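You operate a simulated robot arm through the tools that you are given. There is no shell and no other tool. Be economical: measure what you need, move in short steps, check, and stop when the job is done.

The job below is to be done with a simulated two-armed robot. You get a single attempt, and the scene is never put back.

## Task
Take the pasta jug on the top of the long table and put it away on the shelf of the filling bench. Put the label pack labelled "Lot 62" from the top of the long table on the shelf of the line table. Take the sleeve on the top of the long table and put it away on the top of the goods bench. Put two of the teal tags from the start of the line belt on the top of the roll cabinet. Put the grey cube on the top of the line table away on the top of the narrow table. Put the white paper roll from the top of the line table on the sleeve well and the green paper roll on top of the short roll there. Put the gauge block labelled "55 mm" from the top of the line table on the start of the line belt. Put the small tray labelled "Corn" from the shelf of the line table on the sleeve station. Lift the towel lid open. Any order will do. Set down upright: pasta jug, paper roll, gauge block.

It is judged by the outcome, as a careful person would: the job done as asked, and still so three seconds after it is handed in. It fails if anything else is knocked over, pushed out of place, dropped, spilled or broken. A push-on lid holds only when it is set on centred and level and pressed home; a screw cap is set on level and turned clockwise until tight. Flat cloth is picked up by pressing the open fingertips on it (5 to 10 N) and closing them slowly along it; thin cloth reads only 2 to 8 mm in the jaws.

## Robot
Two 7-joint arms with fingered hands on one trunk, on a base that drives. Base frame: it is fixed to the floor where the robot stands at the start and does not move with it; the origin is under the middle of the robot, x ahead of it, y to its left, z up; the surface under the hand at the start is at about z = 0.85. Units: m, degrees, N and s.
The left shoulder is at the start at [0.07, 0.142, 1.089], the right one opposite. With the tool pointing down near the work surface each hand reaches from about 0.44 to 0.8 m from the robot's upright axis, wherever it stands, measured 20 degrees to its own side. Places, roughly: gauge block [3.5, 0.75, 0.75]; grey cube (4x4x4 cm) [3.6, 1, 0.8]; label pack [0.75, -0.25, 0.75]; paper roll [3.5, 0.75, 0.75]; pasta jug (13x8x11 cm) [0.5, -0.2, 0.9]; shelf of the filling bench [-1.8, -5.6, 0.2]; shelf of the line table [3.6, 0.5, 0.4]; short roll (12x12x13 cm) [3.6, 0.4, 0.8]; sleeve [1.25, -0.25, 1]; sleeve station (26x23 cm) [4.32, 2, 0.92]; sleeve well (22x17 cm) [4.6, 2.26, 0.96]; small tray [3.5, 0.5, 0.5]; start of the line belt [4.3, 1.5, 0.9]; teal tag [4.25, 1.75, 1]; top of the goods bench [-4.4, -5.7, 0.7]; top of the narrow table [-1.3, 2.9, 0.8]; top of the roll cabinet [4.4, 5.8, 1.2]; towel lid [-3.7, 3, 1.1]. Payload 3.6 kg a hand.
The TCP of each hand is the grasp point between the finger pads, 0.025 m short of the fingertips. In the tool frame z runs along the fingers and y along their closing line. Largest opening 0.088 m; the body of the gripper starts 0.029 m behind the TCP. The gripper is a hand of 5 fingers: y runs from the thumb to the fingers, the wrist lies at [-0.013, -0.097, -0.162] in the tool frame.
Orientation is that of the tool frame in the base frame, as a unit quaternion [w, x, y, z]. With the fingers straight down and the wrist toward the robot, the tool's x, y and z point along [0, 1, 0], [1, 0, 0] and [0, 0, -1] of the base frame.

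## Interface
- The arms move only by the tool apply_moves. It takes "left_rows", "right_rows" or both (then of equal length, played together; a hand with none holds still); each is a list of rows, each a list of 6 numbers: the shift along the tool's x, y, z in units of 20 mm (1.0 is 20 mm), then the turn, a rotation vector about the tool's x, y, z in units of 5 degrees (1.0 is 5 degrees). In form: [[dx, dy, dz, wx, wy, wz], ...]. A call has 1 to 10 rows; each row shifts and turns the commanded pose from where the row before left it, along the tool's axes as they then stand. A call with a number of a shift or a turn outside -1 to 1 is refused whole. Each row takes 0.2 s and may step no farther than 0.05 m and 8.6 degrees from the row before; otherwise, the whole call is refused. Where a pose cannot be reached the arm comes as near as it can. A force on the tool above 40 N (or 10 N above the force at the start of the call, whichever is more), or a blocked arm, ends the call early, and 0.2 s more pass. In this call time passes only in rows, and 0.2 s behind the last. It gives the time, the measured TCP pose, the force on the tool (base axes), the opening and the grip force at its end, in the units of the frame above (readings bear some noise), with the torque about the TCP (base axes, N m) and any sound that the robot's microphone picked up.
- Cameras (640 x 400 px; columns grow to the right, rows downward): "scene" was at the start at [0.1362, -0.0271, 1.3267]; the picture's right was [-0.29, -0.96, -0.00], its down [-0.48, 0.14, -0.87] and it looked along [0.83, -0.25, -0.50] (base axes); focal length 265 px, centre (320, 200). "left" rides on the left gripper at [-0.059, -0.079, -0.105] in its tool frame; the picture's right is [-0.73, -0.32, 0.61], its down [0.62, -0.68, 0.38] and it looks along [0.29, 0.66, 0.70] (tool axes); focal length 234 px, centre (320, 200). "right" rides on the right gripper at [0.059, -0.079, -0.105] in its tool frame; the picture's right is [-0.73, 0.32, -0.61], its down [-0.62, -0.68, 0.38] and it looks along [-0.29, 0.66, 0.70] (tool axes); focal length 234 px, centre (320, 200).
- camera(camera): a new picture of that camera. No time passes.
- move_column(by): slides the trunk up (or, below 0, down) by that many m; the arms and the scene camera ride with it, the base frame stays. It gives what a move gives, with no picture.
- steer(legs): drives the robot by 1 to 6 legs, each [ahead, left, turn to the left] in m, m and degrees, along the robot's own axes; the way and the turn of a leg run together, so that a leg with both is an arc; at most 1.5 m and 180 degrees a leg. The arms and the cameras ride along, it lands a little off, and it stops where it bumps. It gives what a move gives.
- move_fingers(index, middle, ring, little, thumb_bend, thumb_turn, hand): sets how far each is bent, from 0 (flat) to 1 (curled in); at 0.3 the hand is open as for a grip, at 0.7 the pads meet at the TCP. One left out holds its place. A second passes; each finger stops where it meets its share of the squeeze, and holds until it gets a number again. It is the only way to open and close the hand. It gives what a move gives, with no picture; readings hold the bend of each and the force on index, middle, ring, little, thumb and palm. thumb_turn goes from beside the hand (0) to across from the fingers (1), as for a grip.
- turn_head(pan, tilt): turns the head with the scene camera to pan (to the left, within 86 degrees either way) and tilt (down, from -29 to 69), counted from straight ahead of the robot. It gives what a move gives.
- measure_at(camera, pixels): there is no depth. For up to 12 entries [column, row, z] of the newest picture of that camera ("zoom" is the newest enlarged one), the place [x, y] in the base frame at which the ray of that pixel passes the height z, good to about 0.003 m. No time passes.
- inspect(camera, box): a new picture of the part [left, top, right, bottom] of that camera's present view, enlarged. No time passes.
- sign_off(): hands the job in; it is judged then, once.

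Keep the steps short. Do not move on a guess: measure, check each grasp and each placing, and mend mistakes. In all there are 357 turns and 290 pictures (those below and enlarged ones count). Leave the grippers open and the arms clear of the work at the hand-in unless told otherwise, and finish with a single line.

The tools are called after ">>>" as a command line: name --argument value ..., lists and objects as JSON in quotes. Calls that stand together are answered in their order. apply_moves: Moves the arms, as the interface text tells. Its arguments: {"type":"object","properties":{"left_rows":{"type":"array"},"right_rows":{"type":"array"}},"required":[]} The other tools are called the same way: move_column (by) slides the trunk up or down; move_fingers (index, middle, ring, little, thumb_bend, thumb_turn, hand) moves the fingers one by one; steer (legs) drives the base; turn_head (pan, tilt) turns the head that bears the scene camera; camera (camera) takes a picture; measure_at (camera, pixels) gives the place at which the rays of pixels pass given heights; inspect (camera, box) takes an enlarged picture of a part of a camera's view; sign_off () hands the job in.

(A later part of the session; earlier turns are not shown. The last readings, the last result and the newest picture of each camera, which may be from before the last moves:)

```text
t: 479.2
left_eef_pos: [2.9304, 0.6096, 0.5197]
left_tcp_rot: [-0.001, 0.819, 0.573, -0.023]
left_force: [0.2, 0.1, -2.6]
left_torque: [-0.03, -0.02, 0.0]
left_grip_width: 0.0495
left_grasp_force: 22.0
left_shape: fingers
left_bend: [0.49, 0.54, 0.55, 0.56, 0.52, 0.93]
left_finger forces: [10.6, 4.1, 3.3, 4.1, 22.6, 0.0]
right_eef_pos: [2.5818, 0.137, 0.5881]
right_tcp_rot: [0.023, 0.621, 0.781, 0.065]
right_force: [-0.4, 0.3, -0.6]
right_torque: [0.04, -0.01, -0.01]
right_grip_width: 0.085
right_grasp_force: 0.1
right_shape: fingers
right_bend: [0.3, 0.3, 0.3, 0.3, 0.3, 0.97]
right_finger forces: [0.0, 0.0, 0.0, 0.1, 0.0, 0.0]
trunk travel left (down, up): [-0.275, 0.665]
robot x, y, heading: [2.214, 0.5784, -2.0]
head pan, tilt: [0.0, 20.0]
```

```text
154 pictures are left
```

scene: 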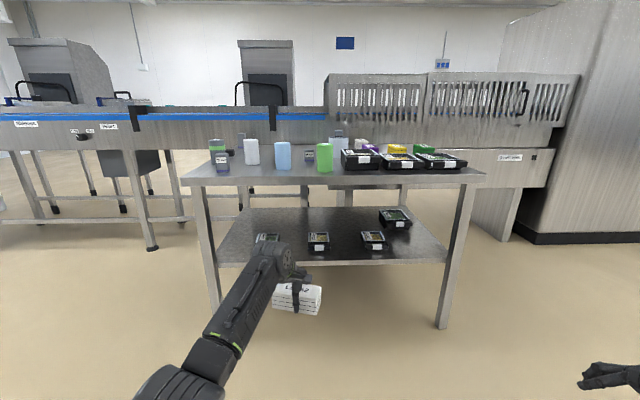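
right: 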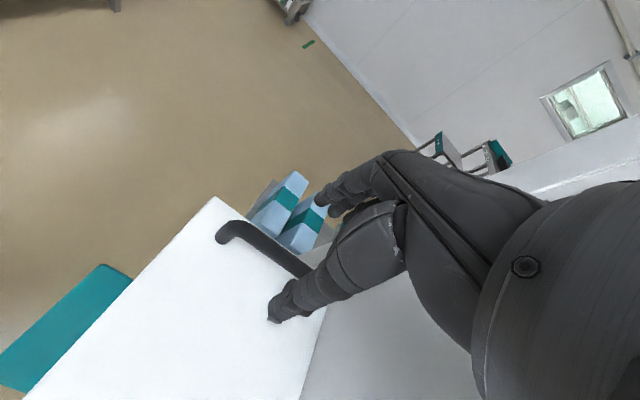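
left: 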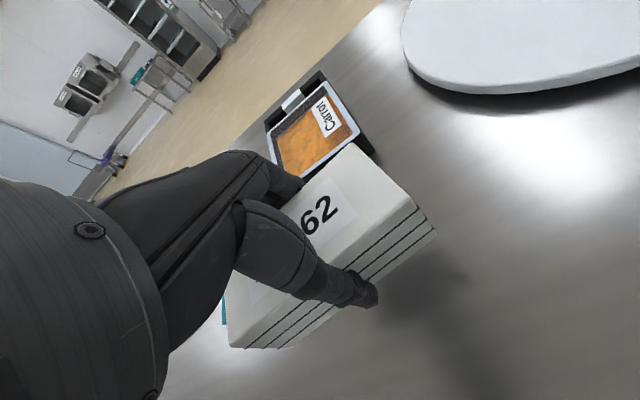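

>>> inspect --camera "scene" --box '[180, 130, 500, 335]'

>>> measure_at --camera "scene" --pixels '[[217, 307, 0], [440, 328, 0], [218, 266, 0.4], [218, 266, 0.35], [447, 262, 0.4], [447, 262, 0.35], [375, 249, 0.4], [319, 249, 0.4], [265, 243, 0.4], [396, 224, 0.4], [430, 255, 0.4]]'

>>> turn_head --pan -86 --tilt 40

>>> camera --camera "scene"

```text
1.95 times, centred on (340, 232) of scene
```

zoom: 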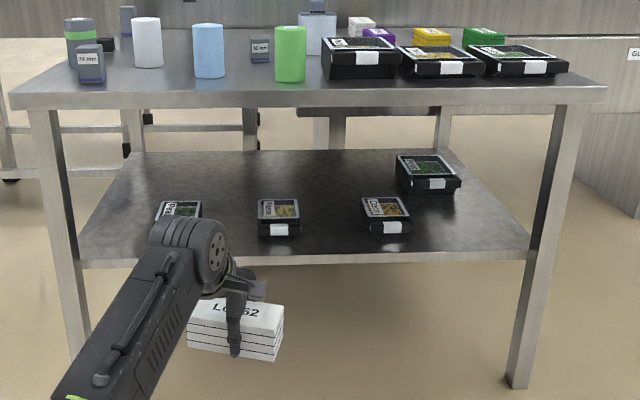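

```text
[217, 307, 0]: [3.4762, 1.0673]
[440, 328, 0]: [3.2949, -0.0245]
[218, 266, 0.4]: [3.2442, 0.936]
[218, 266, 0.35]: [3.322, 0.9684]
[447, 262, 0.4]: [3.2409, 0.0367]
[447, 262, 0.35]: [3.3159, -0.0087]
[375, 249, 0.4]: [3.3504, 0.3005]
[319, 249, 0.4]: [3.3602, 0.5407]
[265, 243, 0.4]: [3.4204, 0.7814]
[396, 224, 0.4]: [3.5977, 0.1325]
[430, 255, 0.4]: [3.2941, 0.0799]
```

```text
t: 480.8
left_eef_pos: [2.9309, 0.6092, 0.5199]
left_tcp_rot: [-0.001, 0.82, 0.572, -0.023]
left_force: [-0.4, -0.6, -1.7]
left_torque: [-0.03, 0.01, 0.01]
left_grip_width: 0.0492
left_grasp_force: 22.3
left_shape: fingers
left_bend: [0.49, 0.54, 0.55, 0.56, 0.52, 0.93]
left_finger forces: [10.5, 4.1, 3.4, 4.3, 22.5, 0.1]
right_eef_pos: [2.583, 0.1368, 0.5893]
right_tcp_rot: [0.022, 0.621, 0.781, 0.065]
right_force: [-0.1, 0.0, -0.4]
right_torque: [-0.01, -0.01, 0.03]
right_grip_width: 0.0849
right_grasp_force: 0.0
right_shape: fingers
right_bend: [0.3, 0.3, 0.3, 0.3, 0.3, 0.97]
right_finger forces: [0.0, 0.0, 0.0, 0.0, 0.0, 0.0]
trunk travel left (down, up): [-0.275, 0.665]
robot x, y, heading: [2.2149, 0.5798, -2.3]
head pan, tilt: [-85.9, 40.0]
```

```text
152 pictures are left
```

scene: 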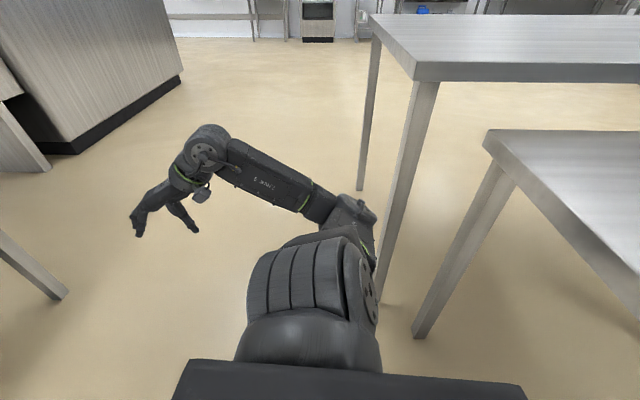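

>>> measure_at --camera "scene" --pixels '[[65, 153, 0], [181, 80, 0], [48, 170, 0], [66, 297, 0], [388, 300, 0], [420, 338, 0], [415, 80, 0.83]]'

>>> steer --legs '[[0.2, 0, 2]]'

>>> turn_head --pan 0 --tilt 25

```text
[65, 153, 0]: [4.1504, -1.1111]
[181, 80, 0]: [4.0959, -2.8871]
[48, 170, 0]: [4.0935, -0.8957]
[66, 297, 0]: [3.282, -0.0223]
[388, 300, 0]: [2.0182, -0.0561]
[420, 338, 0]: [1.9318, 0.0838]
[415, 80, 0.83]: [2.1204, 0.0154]
```

```text
t: 482.4
left_eef_pos: [3.1282, 0.6303, 0.5176]
left_tcp_rot: [0.001, 0.809, 0.587, -0.024]
left_force: [0.2, -0.9, -1.6]
left_torque: [0.0, -0.02, 0.0]
left_grip_width: 0.0496
left_grasp_force: 22.7
left_shape: fingers
left_bend: [0.49, 0.54, 0.55, 0.56, 0.52, 0.93]
left_finger forces: [10.6, 4.1, 3.4, 4.2, 22.7, 0.0]
right_eef_pos: [2.7956, 0.1464, 0.5882]
right_tcp_rot: [0.022, 0.607, 0.792, 0.065]
right_force: [0.3, 0.2, 0.8]
right_torque: [-0.01, -0.03, 0.01]
right_grip_width: 0.0852
right_grasp_force: 0.1
right_shape: fingers
right_bend: [0.3, 0.3, 0.3, 0.3, 0.3, 0.97]
right_finger forces: [0.0, 0.0, 0.1, 0.1, 0.0, 0.0]
trunk travel left (down, up): [-0.275, 0.665]
robot x, y, heading: [2.4148, 0.5767, 0.2]
head pan, tilt: [-85.9, 40.0]
```

```text
t: 484.0
left_eef_pos: [3.1273, 0.6289, 0.5184]
left_tcp_rot: [-0.001, 0.81, 0.586, -0.023]
left_force: [0.6, 1.0, -1.6]
left_torque: [-0.02, 0.0, 0.03]
left_grip_width: 0.0493
left_grasp_force: 22.2
left_shape: fingers
left_bend: [0.49, 0.54, 0.55, 0.56, 0.52, 0.93]
left_finger forces: [10.5, 4.1, 3.4, 4.1, 22.6, 0.0]
right_eef_pos: [2.7948, 0.1461, 0.587]
right_tcp_rot: [0.023, 0.607, 0.792, 0.066]
right_force: [0.2, 0.4, 0.5]
right_torque: [-0.01, -0.05, -0.01]
right_grip_width: 0.085
right_grasp_force: 0.1
right_shape: fingers
right_bend: [0.3, 0.3, 0.3, 0.3, 0.3, 0.97]
right_finger forces: [0.1, 0.1, 0.0, 0.0, 0.1, 0.0]
trunk travel left (down, up): [-0.275, 0.665]
robot x, y, heading: [2.4133, 0.578, 0.0]
head pan, tilt: [0.0, 25.0]
```

>>> apply_moves --left_rows '[[0, 0, 0, 0, 0, -1], [0, 0, 0, 0, 0, -1], [0, 0, 0, 0, 0, -1], [0, 0, 0, 0, 0, -0.7]]'

>>> steer --legs '[[0.0, -0.5, 0]]'

>>> camera --camera "scene"

```text
t: 485.0
left_eef_pos: [3.1283, 0.6321, 0.5179]
left_tcp_rot: [-0.004, 0.705, 0.709, -0.023]
left_force: [0.3, 0.6, -2.1]
left_torque: [-0.02, -0.02, -0.03]
left_grip_width: 0.0494
left_grasp_force: 22.8
left_shape: fingers
left_bend: [0.49, 0.54, 0.55, 0.56, 0.52, 0.93]
left_finger forces: [10.7, 4.1, 3.4, 4.2, 22.5, 0.0]
right_eef_pos: [2.7958, 0.1457, 0.5886]
right_tcp_rot: [0.022, 0.607, 0.792, 0.066]
right_force: [0.9, -0.2, -0.2]
right_torque: [-0.03, 0.0, -0.03]
right_grip_width: 0.085
right_grasp_force: 0.0
right_shape: fingers
right_bend: [0.3, 0.3, 0.3, 0.3, 0.3, 0.97]
right_finger forces: [0.1, 0.0, 0.0, 0.0, 0.1, 0.1]
trunk travel left (down, up): [-0.275, 0.665]
robot x, y, heading: [2.411, 0.577, -0.2]
head pan, tilt: [0.0, 25.0]
```

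```text
t: 487.9
left_eef_pos: [3.1279, 0.1438, 0.5192]
left_tcp_rot: [-0.004, 0.703, 0.711, -0.023]
left_force: [-0.6, -0.5, -2.5]
left_torque: [0.0, -0.02, 0.01]
left_grip_width: 0.0496
left_grasp_force: 22.8
left_shape: fingers
left_bend: [0.49, 0.54, 0.55, 0.56, 0.52, 0.93]
left_finger forces: [10.6, 4.0, 3.4, 4.2, 22.6, 0.1]
right_eef_pos: [2.7958, -0.3399, 0.5878]
right_tcp_rot: [0.022, 0.606, 0.792, 0.067]
right_force: [0.4, -0.2, 1.3]
right_torque: [-0.01, -0.01, 0.02]
right_grip_width: 0.085
right_grasp_force: 0.1
right_shape: fingers
right_bend: [0.3, 0.3, 0.3, 0.3, 0.3, 0.97]
right_finger forces: [0.0, 0.0, 0.0, 0.1, 0.0, 0.0]
trunk travel left (down, up): [-0.275, 0.665]
robot x, y, heading: [2.4124, 0.0874, 0.2]
head pan, tilt: [0.0, 25.0]
```

```text
151 pictures are left
```

scene: 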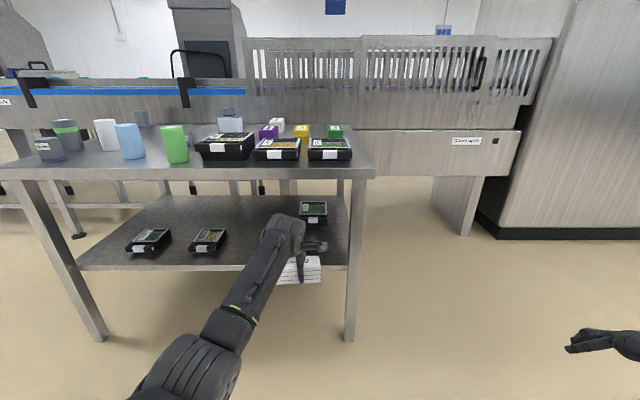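

>>> apply_moves --left_rows '[[0, 0, 0.8, 0, 0, 0], [0, 0, 0.8, 0, 0, 0], [0, 0, 0.5, 0, 0, 0]]'

>>> steer --legs '[[0.12, 0, 0]]'

>>> camera --camera "left"

>>> camera --camera "scene"

```text
t: 488.7
left_eef_pos: [3.1271, 0.1433, 0.4768]
left_tcp_rot: [-0.004, 0.703, 0.71, -0.023]
left_force: [0.8, 0.2, -1.8]
left_torque: [0.03, 0.03, 0.01]
left_grip_width: 0.0495
left_grasp_force: 21.8
left_shape: fingers
left_bend: [0.49, 0.54, 0.55, 0.57, 0.52, 0.93]
left_finger forces: [10.6, 4.0, 3.4, 4.2, 22.3, 0.1]
right_eef_pos: [2.7958, -0.3411, 0.5893]
right_tcp_rot: [0.022, 0.606, 0.793, 0.065]
right_force: [-0.3, 0.1, -0.6]
right_torque: [0.01, 0.0, 0.01]
right_grip_width: 0.0849
right_grasp_force: 0.1
right_shape: fingers
right_bend: [0.3, 0.3, 0.3, 0.3, 0.3, 0.97]
right_finger forces: [0.1, 0.0, 0.1, 0.1, 0.0, 0.1]
trunk travel left (down, up): [-0.275, 0.665]
robot x, y, heading: [2.4137, 0.088, 0.0]
head pan, tilt: [0.0, 25.0]
```

```text
t: 489.9
left_eef_pos: [3.2454, 0.1453, 0.4759]
left_tcp_rot: [-0.003, 0.703, 0.711, -0.023]
left_force: [0.6, 0.0, -2.9]
left_torque: [0.02, -0.01, -0.03]
left_grip_width: 0.0496
left_grasp_force: 22.1
left_shape: fingers
left_bend: [0.49, 0.54, 0.55, 0.57, 0.52, 0.93]
left_finger forces: [10.6, 4.1, 3.4, 4.3, 22.4, 0.0]
right_eef_pos: [2.9153, -0.3386, 0.5882]
right_tcp_rot: [0.022, 0.605, 0.793, 0.066]
right_force: [0.7, -0.4, 0.8]
right_torque: [0.02, 0.03, 0.03]
right_grip_width: 0.0848
right_grasp_force: 0.1
right_shape: fingers
right_bend: [0.3, 0.3, 0.3, 0.3, 0.3, 0.97]
right_finger forces: [0.0, 0.1, 0.1, 0.0, 0.0, 0.0]
trunk travel left (down, up): [-0.275, 0.665]
robot x, y, heading: [2.5327, 0.0878, 0.1]
head pan, tilt: [0.0, 25.0]
```

```text
150 pictures are left
```

left: 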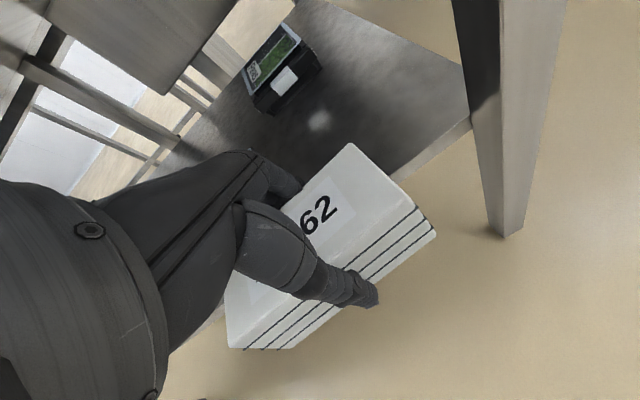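

```text
149 pictures are left
```

scene: 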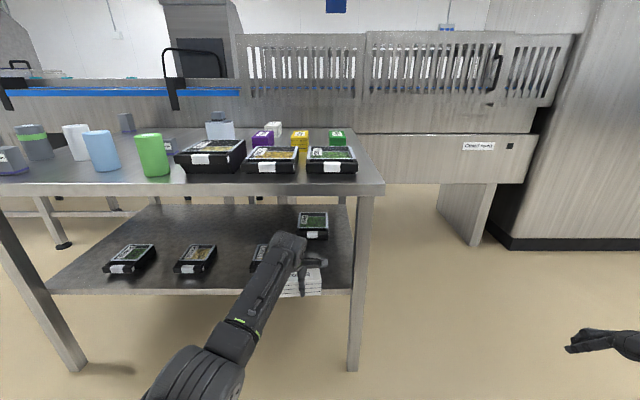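

>>> measure_at --camera "left" --pixels '[[467, 122, 0.4], [415, 158, 0.4], [275, 112, 0.4], [318, 65, 0.4], [505, 236, 0], [490, 60, 0.4], [467, 122, 0.35]]'

```text
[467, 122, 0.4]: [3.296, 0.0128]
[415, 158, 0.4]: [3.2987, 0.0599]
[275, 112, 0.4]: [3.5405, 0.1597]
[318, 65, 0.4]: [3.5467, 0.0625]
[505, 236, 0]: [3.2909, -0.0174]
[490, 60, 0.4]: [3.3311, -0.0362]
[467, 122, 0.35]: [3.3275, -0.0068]
```

>>> steer --legs '[[0.13, 0, 0]]'

>>> camera --camera "left"

>>> apply_moves --left_rows '[[0, 0, 0.4, 0, 0, 0], [0, 0, 0.3, 0, 0, 0], [0, 0, 0.2, 0, 0, 0], [0, 0, 0.2, 0, 0, 0], [0, 0, 0.2, 0, 0, 0], [0, 0, 0.2, 0, 0, 0], [0, 0, 0.2, 0, 0, 0]]'

```text
t: 491.2
left_eef_pos: [3.3763, 0.1442, 0.476]
left_tcp_rot: [-0.004, 0.703, 0.711, -0.023]
left_force: [-0.6, -0.6, -2.0]
left_torque: [-0.03, -0.03, 0.0]
left_grip_width: 0.0494
left_grasp_force: 22.5
left_shape: fingers
left_bend: [0.49, 0.54, 0.55, 0.57, 0.52, 0.93]
left_finger forces: [10.5, 4.1, 3.4, 4.1, 22.4, 0.0]
right_eef_pos: [3.0463, -0.3401, 0.5868]
right_tcp_rot: [0.023, 0.605, 0.793, 0.066]
right_force: [-0.8, 0.4, -0.2]
right_torque: [-0.02, -0.01, -0.01]
right_grip_width: 0.0847
right_grasp_force: 0.1
right_shape: fingers
right_bend: [0.3, 0.3, 0.3, 0.3, 0.3, 0.97]
right_finger forces: [0.0, 0.1, 0.0, 0.0, 0.1, 0.1]
trunk travel left (down, up): [-0.275, 0.665]
robot x, y, heading: [2.6626, 0.0902, 0.3]
head pan, tilt: [0.0, 25.0]
```

```text
148 pictures are left
```

left: 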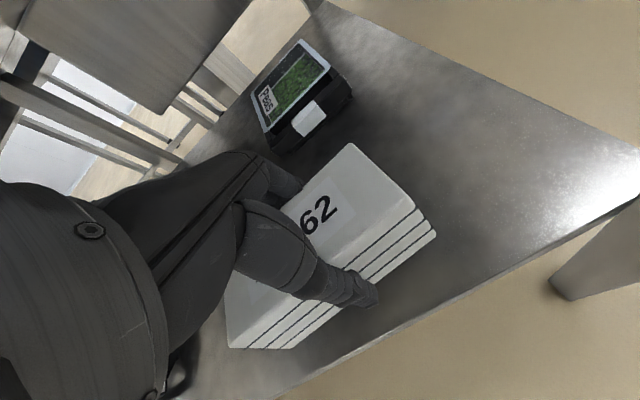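

```text
t: 492.8
left_eef_pos: [3.375, 0.1446, 0.4421]
left_tcp_rot: [-0.004, 0.703, 0.711, -0.022]
left_force: [-0.1, 0.3, -2.0]
left_torque: [0.0, 0.01, -0.01]
left_grip_width: 0.0494
left_grasp_force: 21.8
left_shape: fingers
left_bend: [0.49, 0.54, 0.55, 0.57, 0.52, 0.93]
left_finger forces: [10.7, 4.2, 3.3, 4.1, 22.2, 0.0]
right_eef_pos: [3.0461, -0.34, 0.5892]
right_tcp_rot: [0.022, 0.606, 0.793, 0.065]
right_force: [-0.5, 0.6, -1.1]
right_torque: [0.03, 0.0, 0.0]
right_grip_width: 0.0849
right_grasp_force: 0.1
right_shape: fingers
right_bend: [0.3, 0.3, 0.3, 0.3, 0.3, 0.97]
right_finger forces: [0.0, 0.1, 0.0, 0.0, 0.0, 0.0]
trunk travel left (down, up): [-0.275, 0.665]
robot x, y, heading: [2.6633, 0.089, 0.2]
head pan, tilt: [0.0, 25.0]
```

>>> apply_moves --left_rows '[[0, 0, 0.2, 0, 0, 0], [0, 0, 0.2, 0, 0, 0], [0, 0, 0.2, 0, 0, 0], [0, 0, 0.2, 0, 0, 0], [0, 0, 0.2, 0, 0, 0], [0, 0, 0.2, 0, 0, 0]]'

```text
t: 494.2
left_eef_pos: [3.3741, 0.1425, 0.4174]
left_tcp_rot: [-0.004, 0.703, 0.71, -0.023]
left_force: [0.8, -0.3, -2.2]
left_torque: [-0.02, -0.04, 0.01]
left_grip_width: 0.0493
left_grasp_force: 22.0
left_shape: fingers
left_bend: [0.49, 0.54, 0.55, 0.57, 0.52, 0.93]
left_finger forces: [10.6, 4.0, 3.2, 4.1, 22.1, 0.0]
right_eef_pos: [3.0459, -0.3396, 0.5879]
right_tcp_rot: [0.022, 0.606, 0.793, 0.066]
right_force: [-0.6, 0.1, -0.7]
right_torque: [0.0, -0.01, -0.01]
right_grip_width: 0.085
right_grasp_force: 0.1
right_shape: fingers
right_bend: [0.3, 0.3, 0.3, 0.3, 0.3, 0.97]
right_finger forces: [0.1, 0.0, 0.0, 0.0, 0.1, 0.0]
trunk travel left (down, up): [-0.275, 0.665]
robot x, y, heading: [2.6635, 0.0887, 0.2]
head pan, tilt: [0.0, 25.0]
```

>>> camera --camera "left"

>>> apply_moves --left_rows '[[0, 0, 0.2, 0, 0, 0], [0, 0, 0.2, 0, 0, 0], [0, 0, 0.2, 0, 0, 0], [0, 0, 0.2, 0, 0, 0], [0, 0, 0.2, 0, 0, 0]]'

```text
147 pictures are left
```

left: 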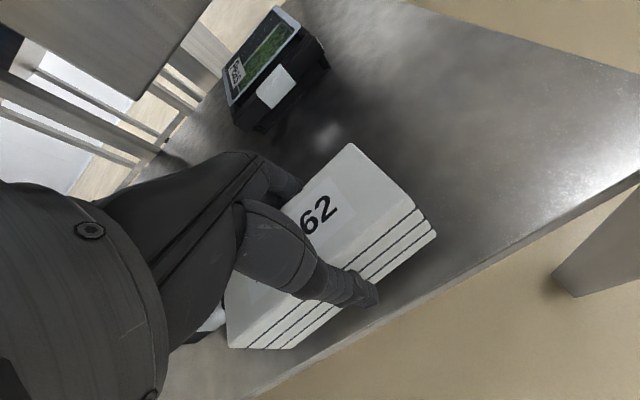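

```text
t: 495.4
left_eef_pos: [3.374, 0.1428, 0.3967]
left_tcp_rot: [-0.004, 0.703, 0.711, -0.024]
left_force: [-0.3, 0.0, -1.9]
left_torque: [-0.02, -0.01, 0.0]
left_grip_width: 0.0496
left_grasp_force: 22.0
left_shape: fingers
left_bend: [0.49, 0.55, 0.55, 0.57, 0.52, 0.93]
left_finger forces: [10.5, 3.9, 3.3, 4.0, 22.1, 0.1]
right_eef_pos: [3.0457, -0.3392, 0.5882]
right_tcp_rot: [0.023, 0.606, 0.793, 0.066]
right_force: [0.1, 0.2, -0.4]
right_torque: [-0.01, 0.01, 0.03]
right_grip_width: 0.0852
right_grasp_force: 0.0
right_shape: fingers
right_bend: [0.3, 0.3, 0.3, 0.3, 0.3, 0.97]
right_finger forces: [0.0, 0.1, 0.0, 0.0, 0.1, 0.1]
trunk travel left (down, up): [-0.275, 0.665]
robot x, y, heading: [2.6575, 0.0893, 0.1]
head pan, tilt: [0.0, 25.0]
```

>>> camera --camera "left"

>>> measure_at --camera "left" --pixels '[[215, 320, 0.37], [232, 345, 0.36], [290, 347, 0.36], [436, 232, 0.36], [300, 360, 0.35], [500, 240, 0.35]]'

```text
146 pictures are left
```

left: 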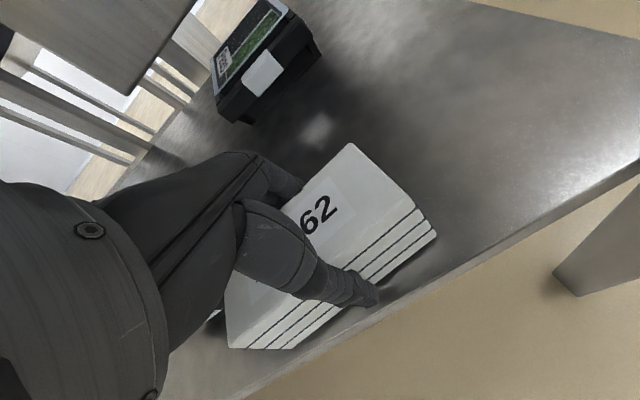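

```text
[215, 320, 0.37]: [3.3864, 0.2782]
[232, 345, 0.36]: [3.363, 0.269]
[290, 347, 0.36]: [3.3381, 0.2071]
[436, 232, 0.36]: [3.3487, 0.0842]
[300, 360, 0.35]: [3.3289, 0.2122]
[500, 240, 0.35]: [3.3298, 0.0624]
```

>>> apply_moves --left_rows '[[-0.3, 0.7, 0, 0, 0, 0], [0, 0.8, 0, 0, 0, 0], [0, 0, 0.2, 0, 0, 0], [0, 0, 0.2, 0, 0, 0], [0, 0, 0.2, 0, 0, 0], [0, 0, 0.2, 0, 0, 0]]'

```text
t: 496.8
left_eef_pos: [3.3762, 0.1453, 0.3938]
left_tcp_rot: [0.0, 0.703, 0.711, -0.02]
left_force: [4.2, 0.3, 21.9]
left_torque: [0.07, -0.72, -0.08]
left_grip_width: 0.0498
left_grasp_force: 25.9
left_shape: fingers
left_bend: [0.49, 0.54, 0.54, 0.57, 0.52, 0.93]
left_finger forces: [13.1, 5.6, 4.6, 4.5, 23.5, 0.1]
left hand out of reach, approached as far as the arm can: row 1, 2, 6
right_eef_pos: [3.0436, -0.3396, 0.5907]
right_tcp_rot: [0.024, 0.605, 0.793, 0.066]
right_force: [0.1, 0.0, 0.0]
right_torque: [-0.02, -0.03, -0.03]
right_grip_width: 0.0848
right_grasp_force: 0.1
right_shape: fingers
right_bend: [0.3, 0.3, 0.3, 0.3, 0.3, 0.97]
right_finger forces: [0.1, 0.0, 0.0, 0.1, 0.1, 0.0]
trunk travel left (down, up): [-0.275, 0.665]
robot x, y, heading: [2.6621, 0.0893, 0.0]
head pan, tilt: [0.0, 25.0]
```

>>> apply_moves --left_rows '[[0, 0, -0.6, 0, 0, 0], [0, 0, -0.4, 0, 0, 0]]'

>>> steer --legs '[[0.045, 0, 0]]'

>>> apply_moves --left_rows '[[0, 0, 0.3, 0, 0, 0], [0, 0, 0.3, 0, 0, 0], [0, 0, 0.2, 0, 0, 0], [0, 0, 0.15, 0, 0, 0]]'

```text
t: 497.4
left_eef_pos: [3.3762, 0.1452, 0.4071]
left_tcp_rot: [-0.005, 0.704, 0.71, -0.024]
left_force: [0.1, 0.0, -2.3]
left_torque: [0.04, -0.02, 0.02]
left_grip_width: 0.0495
left_grasp_force: 22.7
left_shape: fingers
left_bend: [0.49, 0.54, 0.55, 0.57, 0.52, 0.93]
left_finger forces: [11.1, 4.1, 3.2, 4.0, 22.7, 0.0]
right_eef_pos: [3.0466, -0.3394, 0.5889]
right_tcp_rot: [0.022, 0.606, 0.793, 0.065]
right_force: [0.2, 0.3, 0.1]
right_torque: [0.04, 0.0, -0.02]
right_grip_width: 0.0849
right_grasp_force: 0.1
right_shape: fingers
right_bend: [0.3, 0.3, 0.3, 0.3, 0.3, 0.97]
right_finger forces: [0.0, 0.1, 0.1, 0.1, 0.0, 0.1]
trunk travel left (down, up): [-0.275, 0.665]
robot x, y, heading: [2.6629, 0.0883, 0.2]
head pan, tilt: [0.0, 25.0]
```

```text
t: 498.3
left_eef_pos: [3.4212, 0.1472, 0.4077]
left_tcp_rot: [-0.004, 0.703, 0.71, -0.023]
left_force: [0.7, 0.1, -2.7]
left_torque: [0.02, -0.03, 0.0]
left_grip_width: 0.0494
left_grasp_force: 22.6
left_shape: fingers
left_bend: [0.49, 0.54, 0.55, 0.57, 0.52, 0.93]
left_finger forces: [11.2, 4.1, 3.4, 4.0, 22.8, 0.1]
right_eef_pos: [3.0919, -0.3389, 0.5881]
right_tcp_rot: [0.021, 0.605, 0.793, 0.066]
right_force: [0.3, -0.3, -0.4]
right_torque: [-0.02, 0.02, 0.01]
right_grip_width: 0.0849
right_grasp_force: 0.0
right_shape: fingers
right_bend: [0.3, 0.3, 0.3, 0.3, 0.3, 0.97]
right_finger forces: [0.1, 0.1, 0.0, 0.1, 0.0, 0.0]
trunk travel left (down, up): [-0.275, 0.665]
robot x, y, heading: [2.7078, 0.0922, 0.0]
head pan, tilt: [0.0, 25.0]
```

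```text
t: 499.3
left_eef_pos: [3.4207, 0.1464, 0.3947]
left_tcp_rot: [0.0, 0.703, 0.711, -0.02]
left_force: [-1.8, 2.5, 21.4]
left_torque: [0.06, -0.49, -0.02]
left_grip_width: 0.0499
left_grasp_force: 25.5
left_shape: fingers
left_bend: [0.49, 0.54, 0.55, 0.57, 0.52, 0.93]
left_finger forces: [11.5, 5.1, 4.0, 3.7, 26.4, 0.1]
right_eef_pos: [3.0902, -0.3376, 0.5899]
right_tcp_rot: [0.023, 0.605, 0.793, 0.066]
right_force: [0.1, -1.0, -1.1]
right_torque: [0.0, 0.01, -0.03]
right_grip_width: 0.0849
right_grasp_force: 0.0
right_shape: fingers
right_bend: [0.3, 0.3, 0.3, 0.3, 0.3, 0.97]
right_finger forces: [0.1, 0.0, 0.0, 0.1, 0.1, 0.1]
trunk travel left (down, up): [-0.275, 0.665]
robot x, y, heading: [2.7028, 0.0893, -0.0]
head pan, tilt: [0.0, 25.0]
```

>>> apply_moves --left_rows '[[0, 0, -0.2, 0, 0, 0]]'

>>> move_fingers --hand "left" --index 0.3 --middle 0.3 --ring 0.3 --little 0.3 --thumb_bend 0.3

>>> apply_moves --left_rows '[[0, 0, -0.6, 0, 0, 0], [0, 0, -1, 0, 0, 0], [0, 0, -1, 0, 0, 0], [0, 0, -1, 0, 0, 0]]'

>>> camera --camera "left"

```text
t: 499.7
left_eef_pos: [3.4203, 0.146, 0.3954]
left_tcp_rot: [-0.003, 0.702, 0.711, -0.021]
left_force: [6.2, 0.4, 12.2]
left_torque: [0.01, -0.56, -0.03]
left_grip_width: 0.0499
left_grasp_force: 24.9
left_shape: fingers
left_bend: [0.49, 0.54, 0.54, 0.57, 0.52, 0.94]
left_finger forces: [13.3, 5.3, 4.4, 4.7, 22.2, 0.0]
right_eef_pos: [3.0915, -0.3393, 0.5898]
right_tcp_rot: [0.023, 0.605, 0.793, 0.067]
right_force: [0.9, -0.4, 0.1]
right_torque: [-0.02, 0.01, -0.03]
right_grip_width: 0.0848
right_grasp_force: 0.1
right_shape: fingers
right_bend: [0.3, 0.3, 0.3, 0.3, 0.3, 0.97]
right_finger forces: [0.0, 0.1, 0.1, 0.0, 0.1, 0.0]
trunk travel left (down, up): [-0.275, 0.665]
robot x, y, heading: [2.7087, 0.0905, 0.4]
head pan, tilt: [0.0, 25.0]
```

```text
t: 500.7
left_eef_pos: [3.421, 0.1464, 0.3945]
left_tcp_rot: [-0.004, 0.702, 0.711, -0.023]
left_force: [-0.9, 0.0, 0.8]
left_torque: [-0.03, 0.02, -0.02]
left_grip_width: 0.0844
left_grasp_force: 0.5
left_shape: fingers
left_bend: [0.3, 0.3, 0.3, 0.3, 0.3, 0.97]
left_finger forces: [0.0, 0.0, 0.1, 0.0, 0.1, 0.0]
right_eef_pos: [3.0917, -0.3381, 0.5879]
right_tcp_rot: [0.023, 0.605, 0.793, 0.065]
right_force: [0.0, -0.1, 0.6]
right_torque: [0.01, 0.04, -0.03]
right_grip_width: 0.0849
right_grasp_force: 0.1
right_shape: fingers
right_bend: [0.3, 0.3, 0.3, 0.3, 0.3, 0.97]
right_finger forces: [0.0, 0.0, 0.0, 0.0, 0.0, 0.0]
trunk travel left (down, up): [-0.275, 0.665]
robot x, y, heading: [2.7055, 0.0918, 0.2]
head pan, tilt: [0.0, 25.0]
```

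```text
t: 501.7
left_eef_pos: [3.4236, 0.1481, 0.4637]
left_tcp_rot: [-0.004, 0.702, 0.712, -0.023]
left_force: [0.0, 0.6, 0.7]
left_torque: [-0.01, 0.01, 0.0]
left_grip_width: 0.0842
left_grasp_force: 0.1
left_shape: fingers
left_bend: [0.3, 0.3, 0.3, 0.3, 0.3, 0.97]
left_finger forces: [0.0, 0.0, 0.0, 0.1, 0.0, 0.0]
right_eef_pos: [3.092, -0.3393, 0.5881]
right_tcp_rot: [0.022, 0.606, 0.793, 0.066]
right_force: [0.5, -0.1, 0.5]
right_torque: [-0.04, -0.01, -0.02]
right_grip_width: 0.0851
right_grasp_force: 0.1
right_shape: fingers
right_bend: [0.3, 0.3, 0.3, 0.3, 0.3, 0.97]
right_finger forces: [0.1, 0.0, 0.0, 0.0, 0.1, 0.0]
trunk travel left (down, up): [-0.275, 0.665]
robot x, y, heading: [2.706, 0.0911, 0.1]
head pan, tilt: [0.0, 25.0]
```

```text
145 pictures are left
```

left: 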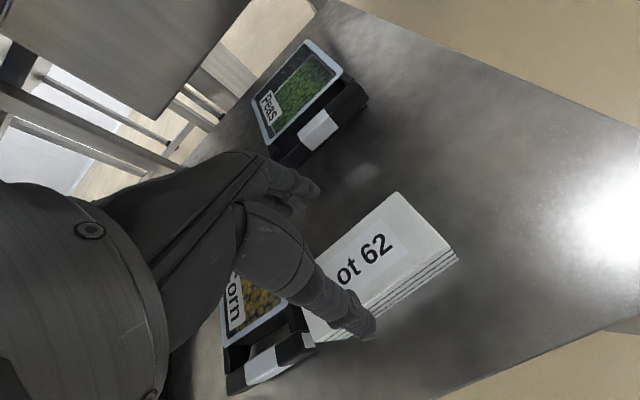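

Lot 62 is on the shelf, and the tray beside it reads "Corn". I back out a bit and look at it from the front.

>>> steer --legs '[[-0.22, 0, 0], [0, 0.3, 0]]'

>>> turn_head --pan 0 --tilt 22

>>> inspect --camera "scene" --box '[180, 150, 460, 330]'

```text
t: 505.1
left_eef_pos: [3.2007, 0.4517, 0.4638]
left_tcp_rot: [-0.004, 0.704, 0.71, -0.023]
left_force: [-0.3, 0.1, -0.4]
left_torque: [-0.02, -0.03, -0.06]
left_grip_width: 0.0847
left_grasp_force: 0.0
left_shape: fingers
left_bend: [0.3, 0.3, 0.3, 0.3, 0.3, 0.97]
left_finger forces: [0.1, 0.1, 0.0, 0.1, 0.0, 0.0]
right_eef_pos: [2.8663, -0.0357, 0.5883]
right_tcp_rot: [0.022, 0.606, 0.793, 0.065]
right_force: [0.2, 0.0, -0.9]
right_torque: [0.02, 0.01, 0.02]
right_grip_width: 0.0849
right_grasp_force: 0.0
right_shape: fingers
right_bend: [0.3, 0.3, 0.3, 0.3, 0.3, 0.97]
right_finger forces: [0.1, 0.1, 0.1, 0.1, 0.0, 0.1]
trunk travel left (down, up): [-0.275, 0.665]
robot x, y, heading: [2.4828, 0.3904, -0.0]
head pan, tilt: [0.0, 25.0]
```

```text
t: 505.7
left_eef_pos: [3.1999, 0.4504, 0.4636]
left_tcp_rot: [-0.005, 0.704, 0.71, -0.023]
left_force: [-0.4, -0.6, 0.2]
left_torque: [0.0, -0.01, -0.04]
left_grip_width: 0.0846
left_grasp_force: 0.1
left_shape: fingers
left_bend: [0.3, 0.3, 0.3, 0.3, 0.3, 0.97]
left_finger forces: [0.0, 0.0, 0.0, 0.1, 0.0, 0.1]
right_eef_pos: [2.8666, -0.0364, 0.5883]
right_tcp_rot: [0.022, 0.607, 0.792, 0.065]
right_force: [-0.1, 1.1, 0.3]
right_torque: [0.0, -0.02, -0.01]
right_grip_width: 0.085
right_grasp_force: 0.0
right_shape: fingers
right_bend: [0.3, 0.3, 0.3, 0.3, 0.3, 0.97]
right_finger forces: [0.1, 0.1, 0.0, 0.0, 0.0, 0.0]
trunk travel left (down, up): [-0.275, 0.665]
robot x, y, heading: [2.4838, 0.3943, -0.1]
head pan, tilt: [0.0, 22.0]
```

```text
2.22 times, centred on (320, 240) of scene
```

zoom: 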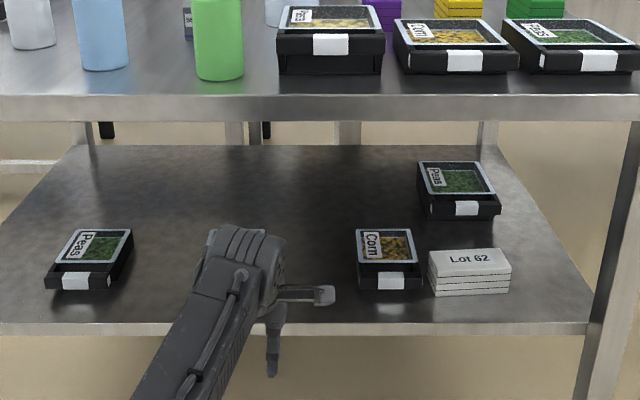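

>>> measure_at --camera "zoom" --pixels '[[357, 272, 0.37], [421, 290, 0.36], [358, 290, 0.36], [355, 230, 0.395], [411, 229, 0.395], [423, 262, 0.39], [358, 262, 0.39], [430, 295, 0.36], [510, 293, 0.36], [430, 260, 0.4]]'

>>> inspect --camera "scene" --box '[320, 225, 420, 290]'

```text
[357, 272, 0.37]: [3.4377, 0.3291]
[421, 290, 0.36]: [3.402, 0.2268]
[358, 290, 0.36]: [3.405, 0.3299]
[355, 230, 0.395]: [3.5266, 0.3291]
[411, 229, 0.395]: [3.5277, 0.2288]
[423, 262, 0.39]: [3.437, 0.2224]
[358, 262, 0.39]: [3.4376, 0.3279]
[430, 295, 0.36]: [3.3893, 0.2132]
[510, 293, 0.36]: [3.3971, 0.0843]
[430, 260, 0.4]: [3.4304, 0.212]
```

```text
6.15 times, centred on (370, 258) of scene
```

zoom: 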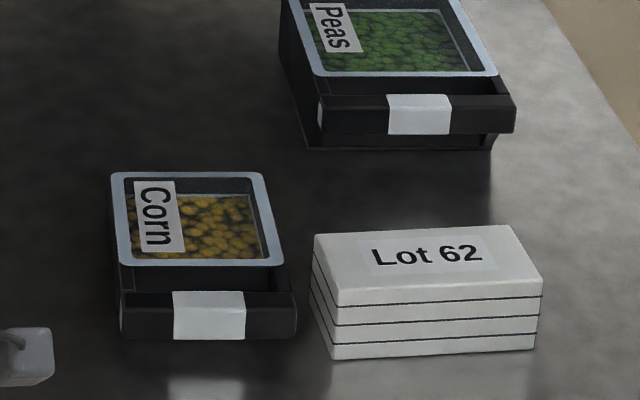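

The Corn tray is 10 cm wide (y 0.228–0.330), body x 3.437–3.53. I'll grip it across its width from above with the left hand yawed +90° (thumb on the right, beyond the pack). First rotate.

>>> apply_moves --left_rows '[[0, 0, -0.5, 0, 0, -1], [0, 0, -0.5, 0, 0, -1], [0, 0, -0.5, 0, 0, -1], [0, 0, -0.5, 0, 0, -1], [0, 0, 0, 0, 0, -1], [0, 0, 0, 0, 0, -1], [0, 0, 0, 0, 0, -1], [0, 0, 0, 0, 0, -1], [0, 0, 0, 0, 0, -1], [0, 0, 0, 0, 0, -1]]'

>>> apply_moves --left_rows '[[0, 0, 0, 0, 0, -1], [0, 0, 0, 0, 0, -1], [0, 0, 0, 0, 0, -1], [0, 0, 0, 0, 0, -1], [0, 0, 0, 0, 0, -1], [0, 0, 0, 0, 0, -1], [0, 0, 0, 0, 0, -1], [0, 0, 0, 0, 0, -1]]'

>>> camera --camera "scene"

```text
t: 507.9
left_eef_pos: [3.1777, 0.4596, 0.5071]
left_tcp_rot: [-0.013, 0.338, 0.941, -0.019]
left_force: [-0.4, 0.6, 0.2]
left_torque: [-0.04, -0.01, -0.01]
left_grip_width: 0.0845
left_grasp_force: 0.0
left_shape: fingers
left_bend: [0.3, 0.3, 0.3, 0.3, 0.3, 0.97]
left_finger forces: [0.1, 0.1, 0.0, 0.0, 0.1, 0.1]
left hand out of reach, approached as far as the arm can: row 7, 8, 9, 10
right_eef_pos: [2.8666, -0.0356, 0.5882]
right_tcp_rot: [0.023, 0.607, 0.792, 0.065]
right_force: [-1.0, -0.7, -0.3]
right_torque: [0.0, -0.04, -0.01]
right_grip_width: 0.085
right_grasp_force: 0.1
right_shape: fingers
right_bend: [0.3, 0.3, 0.3, 0.3, 0.3, 0.97]
right_finger forces: [0.0, 0.0, 0.0, 0.1, 0.0, 0.0]
trunk travel left (down, up): [-0.275, 0.665]
robot x, y, heading: [2.4822, 0.3916, -0.0]
head pan, tilt: [0.0, 22.0]
```

```text
t: 509.7
left_eef_pos: [3.1497, 0.4618, 0.4816]
left_tcp_rot: [-0.013, 0.212, 0.977, -0.022]
left_force: [0.2, -1.2, 0.6]
left_torque: [-0.01, 0.02, 0.02]
left_grip_width: 0.0849
left_grasp_force: 0.1
left_shape: fingers
left_bend: [0.3, 0.3, 0.3, 0.3, 0.3, 0.97]
left_finger forces: [0.0, 0.1, 0.0, 0.0, 0.0, 0.0]
left hand out of reach, approached as far as the arm can: row 1, 2, 3, 4, 5, 6, 7, 8
right_eef_pos: [2.8671, -0.0353, 0.5887]
right_tcp_rot: [0.022, 0.606, 0.792, 0.065]
right_force: [0.1, -1.6, 0.3]
right_torque: [0.05, 0.0, 0.01]
right_grip_width: 0.0851
right_grasp_force: 0.0
right_shape: fingers
right_bend: [0.3, 0.3, 0.3, 0.3, 0.3, 0.97]
right_finger forces: [0.1, 0.0, 0.0, 0.0, 0.0, 0.1]
trunk travel left (down, up): [-0.275, 0.665]
robot x, y, heading: [2.4839, 0.392, 0.1]
head pan, tilt: [0.0, 22.0]
```

```text
142 pictures are left
```

scene: 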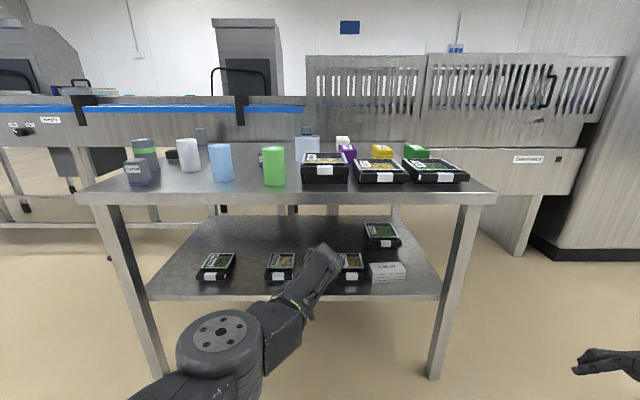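

>>> move_fingers --hand "left" --index 0.1 --middle 0.1 --ring 0.1 --little 0.1 --thumb_bend 0.12

>>> steer --legs '[[0.0, 0.0, 28], [-0.06, -0.4, 0]]'

>>> camera --camera "scene"

>>> camera --camera "left"

```text
t: 510.7
left_eef_pos: [3.1496, 0.4611, 0.4816]
left_tcp_rot: [-0.013, 0.213, 0.977, -0.022]
left_force: [-0.1, 0.4, -0.2]
left_torque: [-0.01, -0.02, -0.03]
left_grip_width: 0.1193
left_grasp_force: 0.1
left_shape: fingers
left_bend: [0.1, 0.1, 0.1, 0.1, 0.12, 0.97]
left_finger forces: [0.0, 0.1, 0.1, 0.0, 0.0, 0.1]
right_eef_pos: [2.8667, -0.0357, 0.588]
right_tcp_rot: [0.022, 0.606, 0.793, 0.065]
right_force: [-0.7, -0.5, 1.1]
right_torque: [0.02, 0.02, 0.01]
right_grip_width: 0.0849
right_grasp_force: 0.1
right_shape: fingers
right_bend: [0.3, 0.3, 0.3, 0.3, 0.3, 0.97]
right_finger forces: [0.0, 0.0, 0.0, 0.0, 0.0, 0.1]
trunk travel left (down, up): [-0.275, 0.665]
robot x, y, heading: [2.4849, 0.3941, -0.0]
head pan, tilt: [0.0, 22.0]
```

```text
t: 514.6
left_eef_pos: [3.1767, 0.3797, 0.4809]
left_tcp_rot: [-0.007, -0.025, 0.999, -0.024]
left_force: [-0.2, -0.8, 0.1]
left_torque: [0.0, 0.0, 0.03]
left_grip_width: 0.1194
left_grasp_force: 0.0
left_shape: fingers
left_bend: [0.1, 0.1, 0.1, 0.1, 0.12, 0.97]
left_finger forces: [0.1, 0.0, 0.1, 0.0, 0.1, 0.1]
right_eef_pos: [3.1552, -0.1926, 0.5881]
right_tcp_rot: [0.005, 0.401, 0.913, 0.069]
right_force: [0.1, 0.1, 0.0]
right_torque: [0.03, 0.02, -0.02]
right_grip_width: 0.0847
right_grasp_force: 0.0
right_shape: fingers
right_bend: [0.3, 0.3, 0.3, 0.3, 0.3, 0.97]
right_finger forces: [0.1, 0.0, 0.0, 0.2, 0.1, 0.0]
trunk travel left (down, up): [-0.275, 0.665]
robot x, y, heading: [2.6161, 0.0129, 27.7]
head pan, tilt: [0.0, 22.0]
```

```text
141 pictures are left
```

scene: 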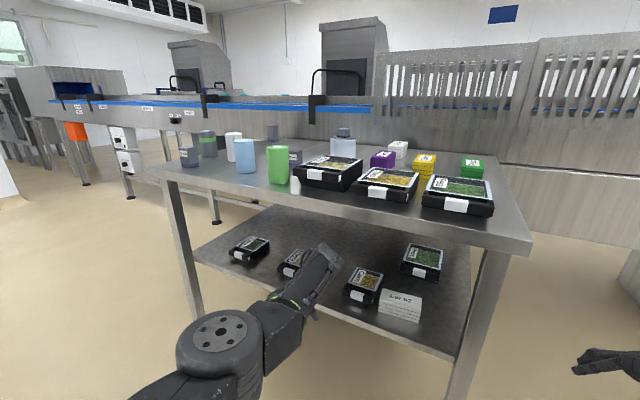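

```text
140 pictures are left
```

left: 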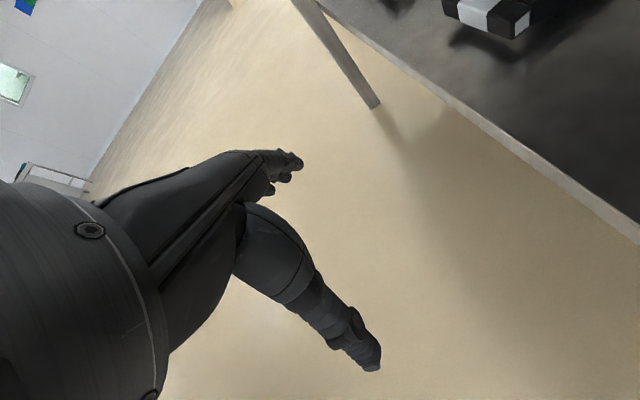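

>>> apply_moves --left_rows '[[0, 0, 0.4, 0, 0, 0], [0, 0, 0.4, 0, 0, 0], [0, 0, 0.4, 0, 0, 0], [0, 0, 0, 0, 0, 0.4], [0, 0, 0, 0, 0, 0]]' --right_rows '[[-0.6, -0.8, 0, 0, 0, 0], [-0.6, -0.8, 0, 0, 0, 0], [-0.6, -0.8, 0, 0, 0, 0], [-0.6, -0.8, 0, 0, 0, 0], [-0.6, -0.8, 0, 0, 0, 0]]'

>>> steer --legs '[[0.13, -0.13, 0]]'

>>> camera --camera "left"

>>> camera --camera "scene"

```text
t: 515.8
left_eef_pos: [3.1763, 0.3787, 0.46]
left_tcp_rot: [-0.007, -0.007, 1.0, -0.025]
left_force: [-0.8, -0.4, 0.1]
left_torque: [0.02, -0.02, 0.03]
left_grip_width: 0.1195
left_grasp_force: 0.0
left_shape: fingers
left_bend: [0.1, 0.1, 0.1, 0.1, 0.12, 0.97]
left_finger forces: [0.0, 0.0, 0.0, 0.0, 0.0, 0.1]
left hand out of reach, approached as far as the arm can: row 1
right_eef_pos: [3.1349, -0.2888, 0.5746]
right_tcp_rot: [0.006, 0.401, 0.913, 0.069]
right_force: [0.6, 0.7, 0.0]
right_torque: [0.0, 0.0, 0.04]
right_grip_width: 0.0847
right_grasp_force: 0.1
right_shape: fingers
right_bend: [0.3, 0.3, 0.3, 0.3, 0.3, 0.97]
right_finger forces: [0.0, 0.0, 0.0, 0.0, 0.0, 0.0]
trunk travel left (down, up): [-0.275, 0.665]
robot x, y, heading: [2.6161, 0.0113, 27.3]
head pan, tilt: [0.0, 22.0]
```

```text
t: 517.3
left_eef_pos: [3.3498, 0.3234, 0.4601]
left_tcp_rot: [-0.008, -0.009, 1.0, -0.026]
left_force: [0.1, 0.0, 0.2]
left_torque: [0.02, -0.01, -0.02]
left_grip_width: 0.1196
left_grasp_force: 0.1
left_shape: fingers
left_bend: [0.1, 0.1, 0.1, 0.1, 0.12, 0.97]
left_finger forces: [0.0, 0.0, 0.0, 0.0, 0.0, 0.0]
right_eef_pos: [3.3112, -0.3434, 0.5759]
right_tcp_rot: [0.005, 0.4, 0.914, 0.069]
right_force: [0.3, -0.3, 1.1]
right_torque: [0.0, 0.01, 0.01]
right_grip_width: 0.085
right_grasp_force: 0.0
right_shape: fingers
right_bend: [0.3, 0.3, 0.3, 0.3, 0.3, 0.97]
right_finger forces: [0.0, 0.1, 0.0, 0.0, 0.0, 0.0]
trunk travel left (down, up): [-0.275, 0.665]
robot x, y, heading: [2.7897, -0.043, 27.4]
head pan, tilt: [0.0, 22.0]
```

```text
139 pictures are left
```

left: 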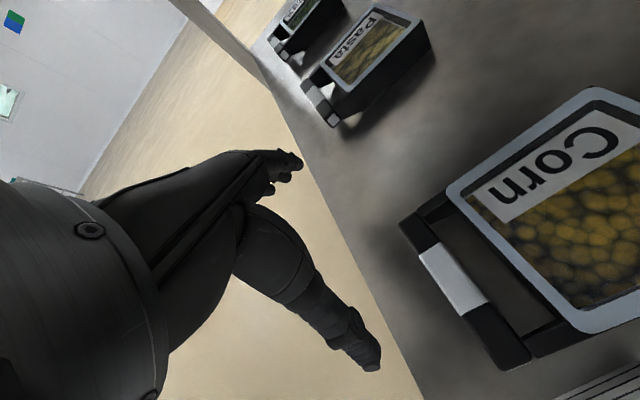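

```text
138 pictures are left
```

scene: 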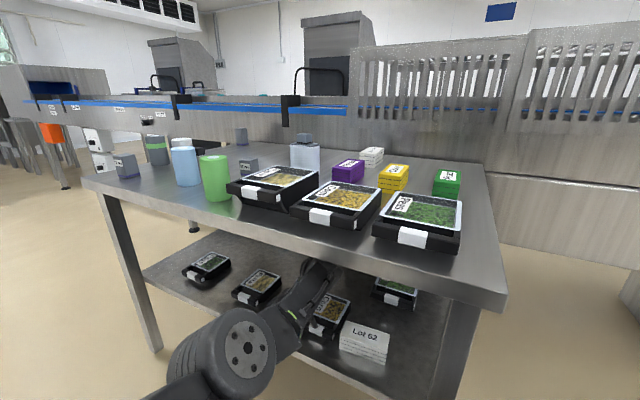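

>>> measure_at --camera "left" --pixels '[[447, 192, 0.395], [588, 330, 0.395], [595, 88, 0.395], [400, 222, 0.385], [415, 212, 0.385], [510, 370, 0.385], [533, 360, 0.385], [430, 195, 0.385]]'

```text
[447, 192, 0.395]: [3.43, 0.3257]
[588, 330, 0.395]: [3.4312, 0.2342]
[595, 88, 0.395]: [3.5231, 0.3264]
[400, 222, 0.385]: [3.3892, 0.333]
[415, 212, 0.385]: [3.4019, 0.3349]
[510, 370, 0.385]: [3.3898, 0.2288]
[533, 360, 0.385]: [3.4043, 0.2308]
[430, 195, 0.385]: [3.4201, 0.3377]
```

>>> steer --legs '[[0.094, -0.096, 0]]'

>>> camera --camera "left"

>>> camera --camera "scene"

```text
t: 518.6
left_eef_pos: [3.477, 0.2828, 0.4598]
left_tcp_rot: [-0.008, -0.009, 1.0, -0.025]
left_force: [0.4, 0.0, 0.6]
left_torque: [0.02, -0.01, -0.03]
left_grip_width: 0.1193
left_grasp_force: 0.1
left_shape: fingers
left_bend: [0.1, 0.1, 0.1, 0.1, 0.12, 0.97]
left_finger forces: [0.0, 0.0, 0.0, 0.0, 0.0, 0.0]
right_eef_pos: [3.4384, -0.3853, 0.576]
right_tcp_rot: [0.005, 0.401, 0.913, 0.068]
right_force: [0.8, 0.1, 0.0]
right_torque: [0.0, 0.0, 0.0]
right_grip_width: 0.085
right_grasp_force: 0.2
right_shape: fingers
right_bend: [0.3, 0.3, 0.3, 0.3, 0.3, 0.97]
right_finger forces: [0.1, 0.1, 0.0, 0.0, 0.0, 0.1]
trunk travel left (down, up): [-0.275, 0.665]
robot x, y, heading: [2.9144, -0.0876, 27.6]
head pan, tilt: [0.0, 22.0]
```

```text
137 pictures are left
```

left: 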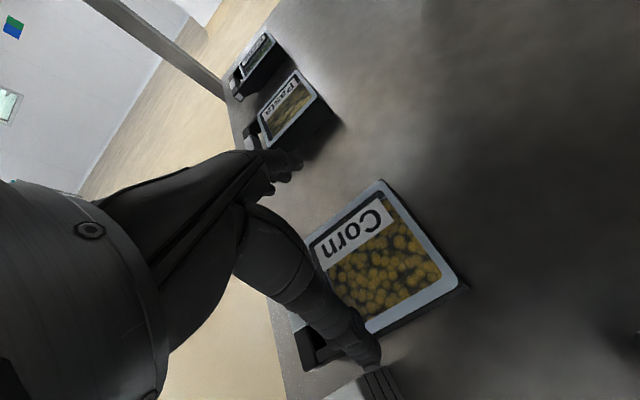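

```text
136 pictures are left
```

scene: 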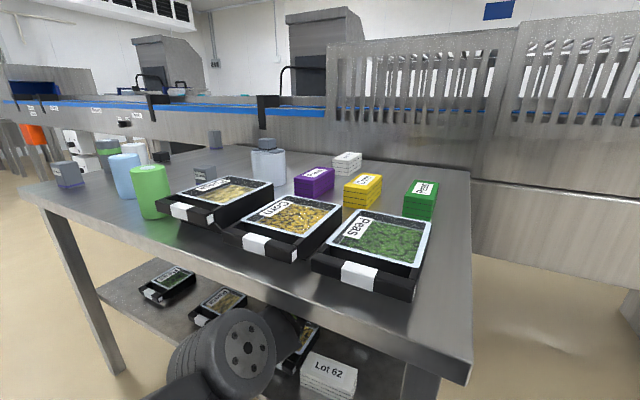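

>>> measure_at --camera "left" --pixels '[[368, 362, 0.43], [295, 165, 0.43], [352, 388, 0.405], [375, 366, 0.405], [465, 290, 0.37], [383, 182, 0.395], [455, 275, 0.395], [372, 332, 0.395]]'

```text
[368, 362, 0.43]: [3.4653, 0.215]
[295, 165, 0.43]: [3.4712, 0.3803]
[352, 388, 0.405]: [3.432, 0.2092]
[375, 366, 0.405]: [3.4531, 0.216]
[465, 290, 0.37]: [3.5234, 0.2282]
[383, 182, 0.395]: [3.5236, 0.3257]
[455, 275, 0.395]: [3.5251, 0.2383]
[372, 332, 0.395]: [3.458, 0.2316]
```

>>> apply_moves --left_rows '[[-0.75, 0, 0, 0, 0, 0], [0, 0, 0.6, 0, 0, 0], [0, 0, 0.6, 0, 0, 0], [0, 0, 0.6, 0, 0, 0], [0, 0, 0.5, 0, 0, 0], [0, 0, 0.4, 0, 0, 0]]'

>>> camera --camera "left"

```text
t: 520.0
left_eef_pos: [3.4664, 0.2772, 0.4087]
left_tcp_rot: [-0.008, -0.009, 1.0, -0.025]
left_force: [-0.2, -0.2, 0.2]
left_torque: [-0.01, -0.03, 0.0]
left_grip_width: 0.1195
left_grasp_force: 0.0
left_shape: fingers
left_bend: [0.1, 0.1, 0.1, 0.1, 0.12, 0.97]
left_finger forces: [0.1, 0.1, 0.0, 0.0, 0.0, 0.0]
left hand out of reach, approached as far as the arm can: row 1, 2, 3, 5
right_eef_pos: [3.4396, -0.3858, 0.5769]
right_tcp_rot: [0.005, 0.4, 0.914, 0.069]
right_force: [-0.1, 0.1, -0.3]
right_torque: [0.0, -0.01, 0.0]
right_grip_width: 0.0851
right_grasp_force: 0.0
right_shape: fingers
right_bend: [0.3, 0.3, 0.3, 0.3, 0.3, 0.97]
right_finger forces: [0.1, 0.1, 0.0, 0.0, 0.0, 0.0]
trunk travel left (down, up): [-0.275, 0.665]
robot x, y, heading: [2.9175, -0.0875, 27.7]
head pan, tilt: [0.0, 22.0]
```

```text
135 pictures are left
```

left: 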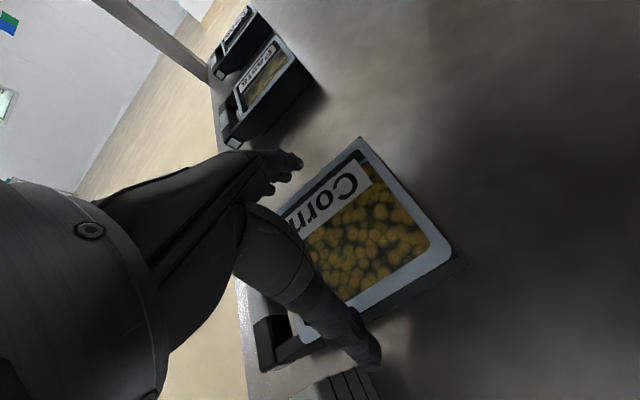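

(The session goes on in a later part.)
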